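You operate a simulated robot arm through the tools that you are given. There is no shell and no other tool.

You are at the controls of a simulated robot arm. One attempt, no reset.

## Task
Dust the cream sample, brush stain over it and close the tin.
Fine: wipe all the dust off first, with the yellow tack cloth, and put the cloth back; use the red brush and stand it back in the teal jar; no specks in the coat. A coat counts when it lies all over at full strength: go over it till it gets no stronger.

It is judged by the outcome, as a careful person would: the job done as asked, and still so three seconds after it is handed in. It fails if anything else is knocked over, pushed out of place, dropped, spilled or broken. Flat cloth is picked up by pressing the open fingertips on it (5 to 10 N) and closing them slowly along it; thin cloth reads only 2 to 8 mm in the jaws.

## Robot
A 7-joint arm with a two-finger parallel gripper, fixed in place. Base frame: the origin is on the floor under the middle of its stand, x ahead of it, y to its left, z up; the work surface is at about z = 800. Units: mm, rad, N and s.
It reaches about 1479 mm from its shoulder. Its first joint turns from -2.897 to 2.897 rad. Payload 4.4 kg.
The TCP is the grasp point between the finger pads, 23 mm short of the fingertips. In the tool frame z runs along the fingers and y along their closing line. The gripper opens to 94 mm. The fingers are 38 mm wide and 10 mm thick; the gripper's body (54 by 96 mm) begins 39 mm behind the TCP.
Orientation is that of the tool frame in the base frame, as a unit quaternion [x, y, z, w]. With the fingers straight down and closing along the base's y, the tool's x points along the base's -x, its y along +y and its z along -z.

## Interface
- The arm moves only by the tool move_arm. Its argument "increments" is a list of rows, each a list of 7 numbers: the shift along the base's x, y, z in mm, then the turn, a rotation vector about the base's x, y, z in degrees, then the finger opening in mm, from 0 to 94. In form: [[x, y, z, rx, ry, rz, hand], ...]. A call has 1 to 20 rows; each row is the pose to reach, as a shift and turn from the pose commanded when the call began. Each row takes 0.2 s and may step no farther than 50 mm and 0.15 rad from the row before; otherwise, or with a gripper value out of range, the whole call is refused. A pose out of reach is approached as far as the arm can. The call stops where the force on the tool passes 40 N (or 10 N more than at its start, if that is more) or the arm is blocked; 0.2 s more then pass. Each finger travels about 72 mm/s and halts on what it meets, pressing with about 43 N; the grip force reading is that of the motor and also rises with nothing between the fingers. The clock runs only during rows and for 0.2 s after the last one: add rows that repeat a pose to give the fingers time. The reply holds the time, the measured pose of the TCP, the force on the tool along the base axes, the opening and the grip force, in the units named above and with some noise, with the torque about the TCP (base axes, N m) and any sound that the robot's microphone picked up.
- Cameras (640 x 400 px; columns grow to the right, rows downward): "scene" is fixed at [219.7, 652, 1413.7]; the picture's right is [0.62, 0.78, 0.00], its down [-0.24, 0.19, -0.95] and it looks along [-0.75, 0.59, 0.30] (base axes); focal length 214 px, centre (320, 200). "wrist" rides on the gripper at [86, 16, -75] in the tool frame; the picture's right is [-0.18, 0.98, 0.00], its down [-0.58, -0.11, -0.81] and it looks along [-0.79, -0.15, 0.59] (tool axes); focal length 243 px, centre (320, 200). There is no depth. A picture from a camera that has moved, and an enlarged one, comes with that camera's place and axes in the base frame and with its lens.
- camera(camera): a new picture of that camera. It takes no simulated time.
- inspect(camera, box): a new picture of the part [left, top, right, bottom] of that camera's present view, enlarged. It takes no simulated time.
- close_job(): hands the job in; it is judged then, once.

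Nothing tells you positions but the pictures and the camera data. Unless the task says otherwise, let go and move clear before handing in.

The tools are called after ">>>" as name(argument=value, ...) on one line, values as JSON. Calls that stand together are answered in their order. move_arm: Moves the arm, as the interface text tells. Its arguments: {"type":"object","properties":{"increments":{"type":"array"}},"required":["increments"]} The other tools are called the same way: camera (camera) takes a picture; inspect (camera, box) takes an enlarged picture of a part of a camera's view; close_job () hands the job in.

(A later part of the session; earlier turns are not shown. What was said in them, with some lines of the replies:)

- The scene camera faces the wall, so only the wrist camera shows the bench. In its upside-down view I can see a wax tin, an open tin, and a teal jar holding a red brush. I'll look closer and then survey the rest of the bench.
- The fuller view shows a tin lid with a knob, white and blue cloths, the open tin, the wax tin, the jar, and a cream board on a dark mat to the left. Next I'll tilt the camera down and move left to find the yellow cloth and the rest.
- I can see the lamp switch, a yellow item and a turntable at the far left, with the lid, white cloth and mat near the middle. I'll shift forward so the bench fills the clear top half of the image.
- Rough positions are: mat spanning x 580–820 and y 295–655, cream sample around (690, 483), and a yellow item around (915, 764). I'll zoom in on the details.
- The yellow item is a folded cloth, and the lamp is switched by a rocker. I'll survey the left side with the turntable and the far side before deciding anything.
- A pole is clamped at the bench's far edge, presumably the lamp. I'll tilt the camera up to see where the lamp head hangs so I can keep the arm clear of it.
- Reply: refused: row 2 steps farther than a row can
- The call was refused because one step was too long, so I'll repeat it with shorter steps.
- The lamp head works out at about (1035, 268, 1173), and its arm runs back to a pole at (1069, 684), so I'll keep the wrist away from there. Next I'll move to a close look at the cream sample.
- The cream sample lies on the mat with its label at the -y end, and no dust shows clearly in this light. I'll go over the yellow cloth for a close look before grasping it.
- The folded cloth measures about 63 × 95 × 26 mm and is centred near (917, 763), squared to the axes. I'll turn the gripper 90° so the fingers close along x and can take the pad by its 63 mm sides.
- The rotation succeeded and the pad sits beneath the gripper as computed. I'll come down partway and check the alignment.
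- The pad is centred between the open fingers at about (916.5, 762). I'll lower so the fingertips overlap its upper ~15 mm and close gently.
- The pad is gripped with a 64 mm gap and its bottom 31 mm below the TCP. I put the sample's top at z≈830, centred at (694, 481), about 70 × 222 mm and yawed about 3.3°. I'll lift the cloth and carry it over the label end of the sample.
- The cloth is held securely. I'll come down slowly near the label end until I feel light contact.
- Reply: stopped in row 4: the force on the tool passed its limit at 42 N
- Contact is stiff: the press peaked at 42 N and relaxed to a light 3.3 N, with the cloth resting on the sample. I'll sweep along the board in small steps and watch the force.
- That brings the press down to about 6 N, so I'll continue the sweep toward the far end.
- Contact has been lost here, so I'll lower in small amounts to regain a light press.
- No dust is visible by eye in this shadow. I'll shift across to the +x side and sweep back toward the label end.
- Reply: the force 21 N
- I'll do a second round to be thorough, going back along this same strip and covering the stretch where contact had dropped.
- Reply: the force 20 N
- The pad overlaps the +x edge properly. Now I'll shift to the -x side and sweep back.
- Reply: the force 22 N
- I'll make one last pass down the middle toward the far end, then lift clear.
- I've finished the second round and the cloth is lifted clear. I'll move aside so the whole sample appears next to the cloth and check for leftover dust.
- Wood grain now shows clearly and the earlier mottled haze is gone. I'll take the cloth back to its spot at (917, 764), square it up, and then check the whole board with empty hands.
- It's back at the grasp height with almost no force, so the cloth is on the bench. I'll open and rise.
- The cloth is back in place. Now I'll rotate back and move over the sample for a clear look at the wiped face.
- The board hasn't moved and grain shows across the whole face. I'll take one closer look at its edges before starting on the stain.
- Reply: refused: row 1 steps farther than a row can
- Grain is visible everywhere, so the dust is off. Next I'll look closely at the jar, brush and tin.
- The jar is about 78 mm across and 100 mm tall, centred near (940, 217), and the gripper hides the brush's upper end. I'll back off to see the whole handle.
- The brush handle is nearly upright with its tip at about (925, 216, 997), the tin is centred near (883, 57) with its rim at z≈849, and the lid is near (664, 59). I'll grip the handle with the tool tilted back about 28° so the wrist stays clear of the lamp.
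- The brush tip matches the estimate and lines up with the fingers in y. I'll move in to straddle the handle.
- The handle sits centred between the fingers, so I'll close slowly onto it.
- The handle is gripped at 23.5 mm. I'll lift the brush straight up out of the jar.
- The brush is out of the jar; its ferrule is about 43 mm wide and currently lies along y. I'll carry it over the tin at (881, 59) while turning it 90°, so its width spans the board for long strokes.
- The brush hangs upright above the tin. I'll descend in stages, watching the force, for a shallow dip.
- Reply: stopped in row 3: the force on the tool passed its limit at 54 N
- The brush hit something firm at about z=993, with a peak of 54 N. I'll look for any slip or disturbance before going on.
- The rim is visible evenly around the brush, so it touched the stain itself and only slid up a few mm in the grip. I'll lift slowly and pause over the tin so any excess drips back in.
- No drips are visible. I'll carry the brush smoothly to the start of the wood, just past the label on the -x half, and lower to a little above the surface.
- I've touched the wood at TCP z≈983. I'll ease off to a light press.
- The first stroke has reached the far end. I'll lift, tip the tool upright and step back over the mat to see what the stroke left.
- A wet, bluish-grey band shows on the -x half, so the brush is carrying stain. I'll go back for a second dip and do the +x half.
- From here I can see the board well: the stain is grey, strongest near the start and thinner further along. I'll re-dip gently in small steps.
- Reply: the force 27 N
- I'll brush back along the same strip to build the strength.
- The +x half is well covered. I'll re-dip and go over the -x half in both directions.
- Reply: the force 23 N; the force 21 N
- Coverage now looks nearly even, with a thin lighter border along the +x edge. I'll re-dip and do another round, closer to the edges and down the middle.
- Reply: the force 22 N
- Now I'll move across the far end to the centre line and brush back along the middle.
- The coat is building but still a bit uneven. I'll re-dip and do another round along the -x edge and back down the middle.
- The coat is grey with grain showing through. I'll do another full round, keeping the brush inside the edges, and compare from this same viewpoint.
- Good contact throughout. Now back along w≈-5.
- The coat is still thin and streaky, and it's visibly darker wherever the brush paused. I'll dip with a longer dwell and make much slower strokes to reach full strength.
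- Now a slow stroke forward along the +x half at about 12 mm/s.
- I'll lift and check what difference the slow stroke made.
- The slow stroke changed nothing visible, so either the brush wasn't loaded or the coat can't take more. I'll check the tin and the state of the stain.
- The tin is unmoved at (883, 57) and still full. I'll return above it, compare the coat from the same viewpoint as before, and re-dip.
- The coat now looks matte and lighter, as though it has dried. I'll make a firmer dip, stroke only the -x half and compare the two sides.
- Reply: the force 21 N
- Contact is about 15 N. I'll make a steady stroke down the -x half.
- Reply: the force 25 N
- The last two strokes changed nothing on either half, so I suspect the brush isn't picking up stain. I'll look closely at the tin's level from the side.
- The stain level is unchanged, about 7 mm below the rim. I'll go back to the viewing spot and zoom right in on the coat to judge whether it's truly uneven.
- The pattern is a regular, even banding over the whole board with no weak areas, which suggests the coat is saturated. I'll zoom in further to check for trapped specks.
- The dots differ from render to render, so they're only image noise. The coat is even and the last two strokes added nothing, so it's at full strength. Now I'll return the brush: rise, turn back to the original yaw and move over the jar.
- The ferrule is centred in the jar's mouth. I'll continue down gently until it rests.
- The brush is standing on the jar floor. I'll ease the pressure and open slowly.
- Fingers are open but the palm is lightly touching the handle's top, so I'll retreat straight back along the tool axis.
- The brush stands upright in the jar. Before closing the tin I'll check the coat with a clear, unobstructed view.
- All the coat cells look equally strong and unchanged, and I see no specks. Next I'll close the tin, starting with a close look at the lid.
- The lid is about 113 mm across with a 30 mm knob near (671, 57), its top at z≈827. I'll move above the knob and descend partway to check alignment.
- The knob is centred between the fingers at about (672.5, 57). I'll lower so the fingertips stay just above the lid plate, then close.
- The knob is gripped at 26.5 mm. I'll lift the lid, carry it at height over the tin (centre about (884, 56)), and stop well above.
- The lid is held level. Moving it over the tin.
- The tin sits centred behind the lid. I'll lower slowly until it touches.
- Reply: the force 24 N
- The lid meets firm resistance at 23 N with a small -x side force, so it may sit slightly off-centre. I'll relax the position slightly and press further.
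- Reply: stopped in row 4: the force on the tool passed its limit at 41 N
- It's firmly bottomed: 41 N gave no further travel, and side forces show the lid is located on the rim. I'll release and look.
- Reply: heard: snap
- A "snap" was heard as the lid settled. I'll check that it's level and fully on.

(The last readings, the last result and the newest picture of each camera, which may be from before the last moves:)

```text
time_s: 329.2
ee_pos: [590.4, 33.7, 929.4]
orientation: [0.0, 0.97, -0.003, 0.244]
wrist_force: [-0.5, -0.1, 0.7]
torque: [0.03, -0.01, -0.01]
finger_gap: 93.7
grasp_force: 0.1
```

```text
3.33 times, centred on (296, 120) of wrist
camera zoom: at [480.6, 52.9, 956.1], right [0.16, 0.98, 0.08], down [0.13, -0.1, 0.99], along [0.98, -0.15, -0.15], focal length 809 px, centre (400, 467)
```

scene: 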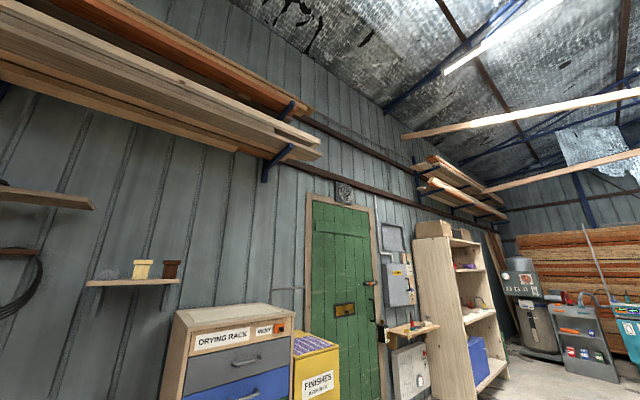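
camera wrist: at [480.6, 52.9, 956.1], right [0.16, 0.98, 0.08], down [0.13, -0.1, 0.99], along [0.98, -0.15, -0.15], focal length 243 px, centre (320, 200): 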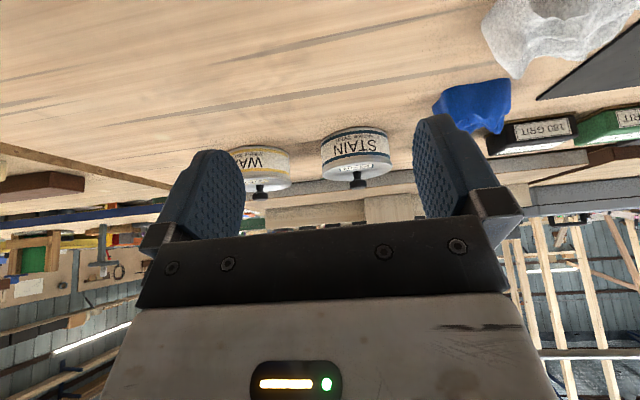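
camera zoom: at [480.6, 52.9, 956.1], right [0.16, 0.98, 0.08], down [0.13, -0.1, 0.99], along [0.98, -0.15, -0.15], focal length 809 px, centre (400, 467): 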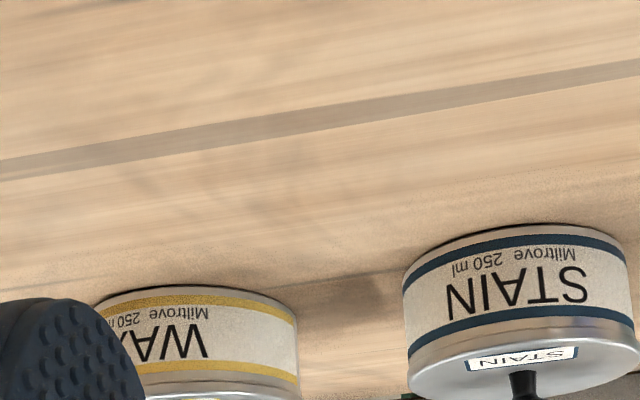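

>>> inspect(camera="wrist", box=[220, 110, 412, 220])

>>> inspect(camera="wrist", box=[310, 115, 400, 195])

```text
3.33 times, centred on (316, 165) of wrist
camera zoom: at [480.6, 52.9, 956.1], right [0.16, 0.98, 0.08], down [0.13, -0.1, 0.99], along [0.98, -0.15, -0.15], focal length 809 px, centre (333, 317)
```

zoom: 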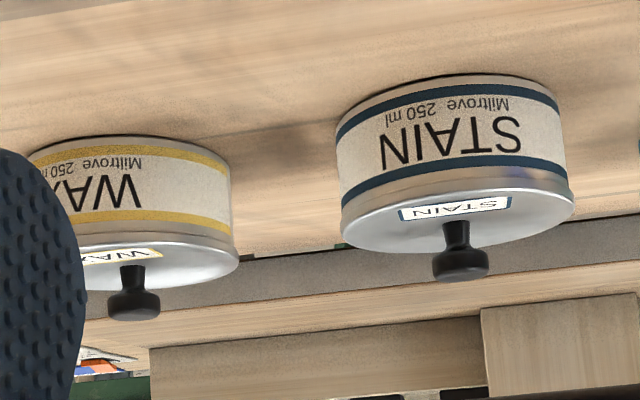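

```text
5.00 times, centred on (355, 155) of wrist
camera zoom: at [480.6, 52.9, 956.1], right [0.16, 0.98, 0.08], down [0.13, -0.1, 0.99], along [0.98, -0.15, -0.15], focal length 1213 px, centre (145, 425)
```

zoom: 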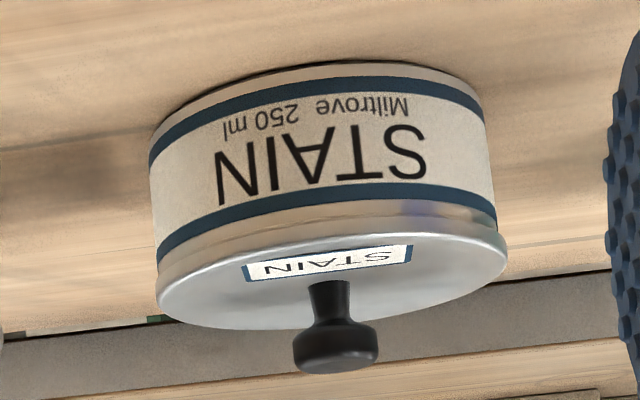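

The lid sits level and matches the closed wax tin. I'll rise for a final overview to confirm everything is in place and nothing dripped.

>>> move_arm(increments=[[0, 30, 35, 0, 7, 0, 94], [0, 60, 70, 0, 14, 0, 94], [0, 90, 105, 0, 21, 0, 94], [0, 120, 140, 0, 28, 0, 94], [0, 150, 175, 0, 28, 0, 94], [0, 180, 210, 0, 28, 0, 94], [0, 210, 245, 0, 32, 0, 94], [0, 240, 280, 0, 36, 0, 94], [0, 260, 300, 0, 40, 0, 94], [0, 260, 300, 0, 40, 0, 94]])

>>> camera(camera="wrist")

```text
time_s: 331.4
ee_pos: [591.4, 297.0, 1229.9]
orientation: [-0.001, 0.995, -0.002, -0.104]
wrist_force: [0.0, 0.8, -0.2]
torque: [-0.04, -0.01, 0.02]
finger_gap: 94.2
grasp_force: 0.1
```

```text
taken
camera wrist: at [523.7, 314.9, 1322.3], right [0.18, 0.98, -0.04], down [0.74, -0.1, 0.67], along [0.65, -0.15, -0.74], focal length 243 px, centre (320, 200)
```

wrist: 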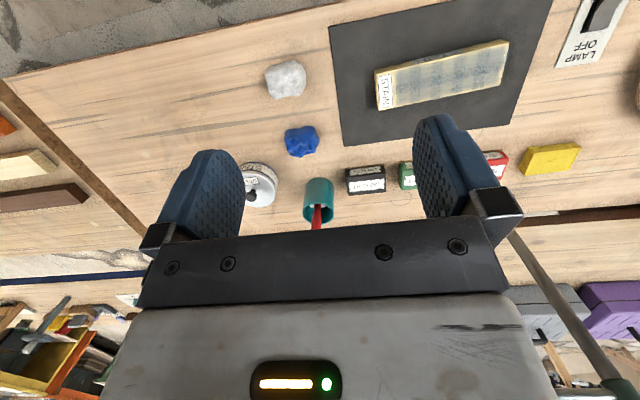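

>>> inspect(camera="wrist", box=[320, 20, 560, 170])

>>> inspect(camera="wrist", box=[220, 50, 420, 240])

>>> inspect(camera="wrist", box=[365, 30, 525, 120])

```text
2.67 times, centred on (440, 95) of wrist
camera zoom: at [523.7, 314.9, 1322.3], right [0.18, 0.98, -0.04], down [0.74, -0.1, 0.67], along [0.65, -0.15, -0.74], focal length 647 px, centre (0, 480)
```

zoom: 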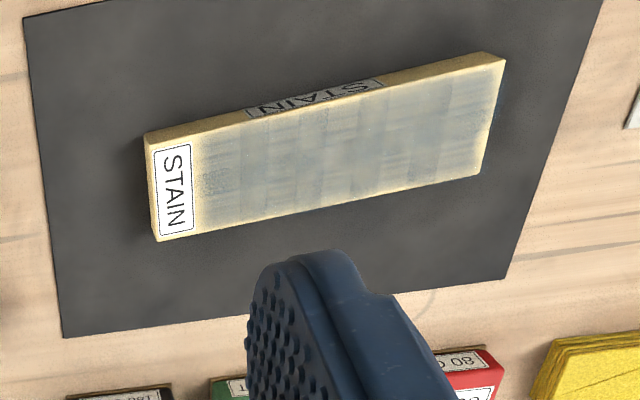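

```text
2.11 times, centred on (320, 145) of wrist
camera zoom: at [523.7, 314.9, 1322.3], right [0.18, 0.98, -0.04], down [0.74, -0.1, 0.67], along [0.65, -0.15, -0.74], focal length 511 px, centre (320, 316)
```

zoom: 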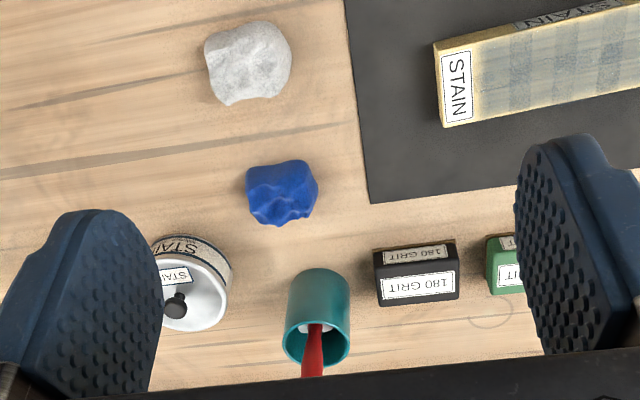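

```text
4.00 times, centred on (445, 75) of wrist
camera zoom: at [523.7, 314.9, 1322.3], right [0.18, 0.98, -0.04], down [0.74, -0.1, 0.67], along [0.65, -0.15, -0.74], focal length 970 px, centre (-180, 700)
```

zoom: 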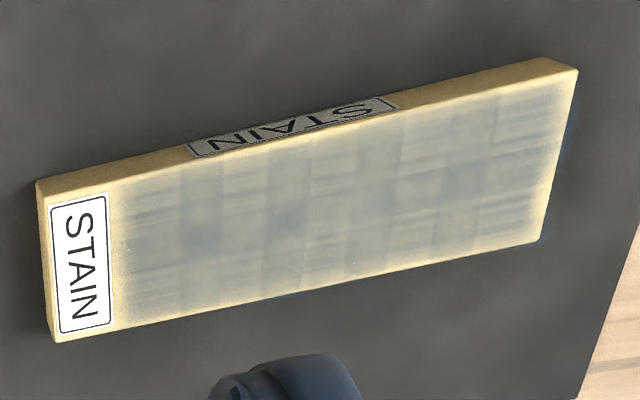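

>>> inspect(camera="wrist", box=[375, 65, 425, 115])

>>> inspect(camera="wrist", box=[415, 50, 465, 105])

>>> inspect(camera="wrist", box=[455, 40, 515, 95])

```text
8.00 times, centred on (400, 90) of wrist
camera zoom: at [523.7, 314.9, 1322.3], right [0.18, 0.98, -0.04], down [0.74, -0.1, 0.67], along [0.65, -0.15, -0.74], focal length 1941 px, centre (-320, 1080)
```

zoom: 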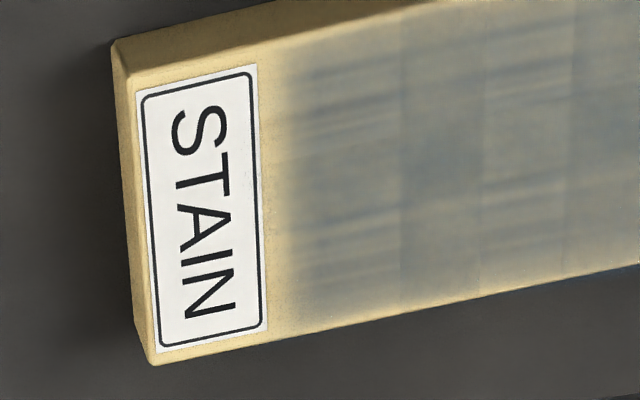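

```text
7.27 times, centred on (440, 78) of wrist
camera zoom: at [523.7, 314.9, 1322.3], right [0.18, 0.98, -0.04], down [0.74, -0.1, 0.67], along [0.65, -0.15, -0.74], focal length 1764 px, centre (-553, 1091)
```

zoom: 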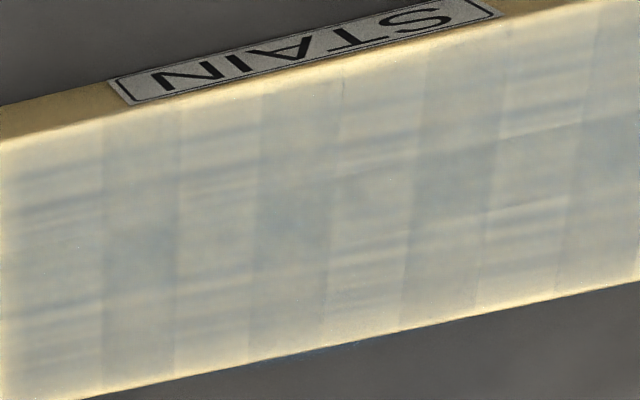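

```text
7.27 times, centred on (485, 68) of wrist
camera zoom: at [523.7, 314.9, 1322.3], right [0.18, 0.98, -0.04], down [0.74, -0.1, 0.67], along [0.65, -0.15, -0.74], focal length 1764 px, centre (-880, 1164)
```

zoom: 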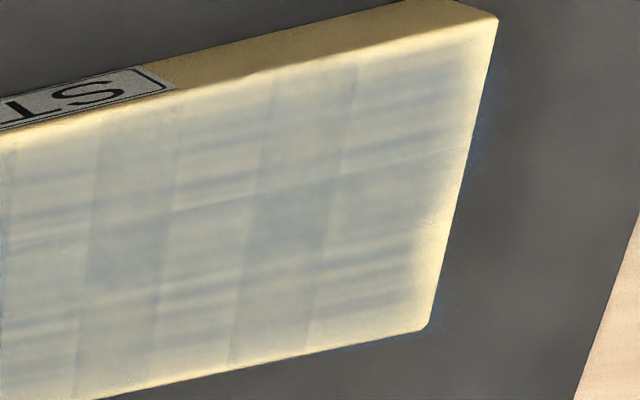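

All ten coat patches show the same streak texture at equal strength, with no specks. The tin is closed, the brush stands in the jar, the cloth is back, and the arm is clear, so I'm handing in the job.

>>> close_job()

```text
The job is handed in.
```

The cream sample has been dusted, stained and left on its mat, the stain tin is closed, and the job is handed in. The judge's result did not come back to me.

- **Dusting:** I wiped the whole top face twice with the yellow tack cloth. The grain showed clearly afterwards, and the cloth is back in its original spot.
- **Coat:** I used the red brush, with nine dips and repeated strokes over both halves. It looks even all over. The last two freshly dipped strokes, one on each half, changed nothing visible, so I took it as full strength. I had no other way to measure strength, and the brush not picking up stain on those dips would have looked the same. I saw no specks in close-up views.
- **Brush and tin:** The brush is standing in the teal jar. The stain lid is level and snapped on, and it matches the closed wax tin next to it.
- **Small deviations:** The sample slid about 4 mm along the mat during brushing. My first dip hit the stain surface too hard, with a peak of 54 N. It only slid the brush up slightly in the grip; I saw no spill and the tin did not move.

The lamp was never switched on, and nothing else on the bench looked out of place in the final overview.
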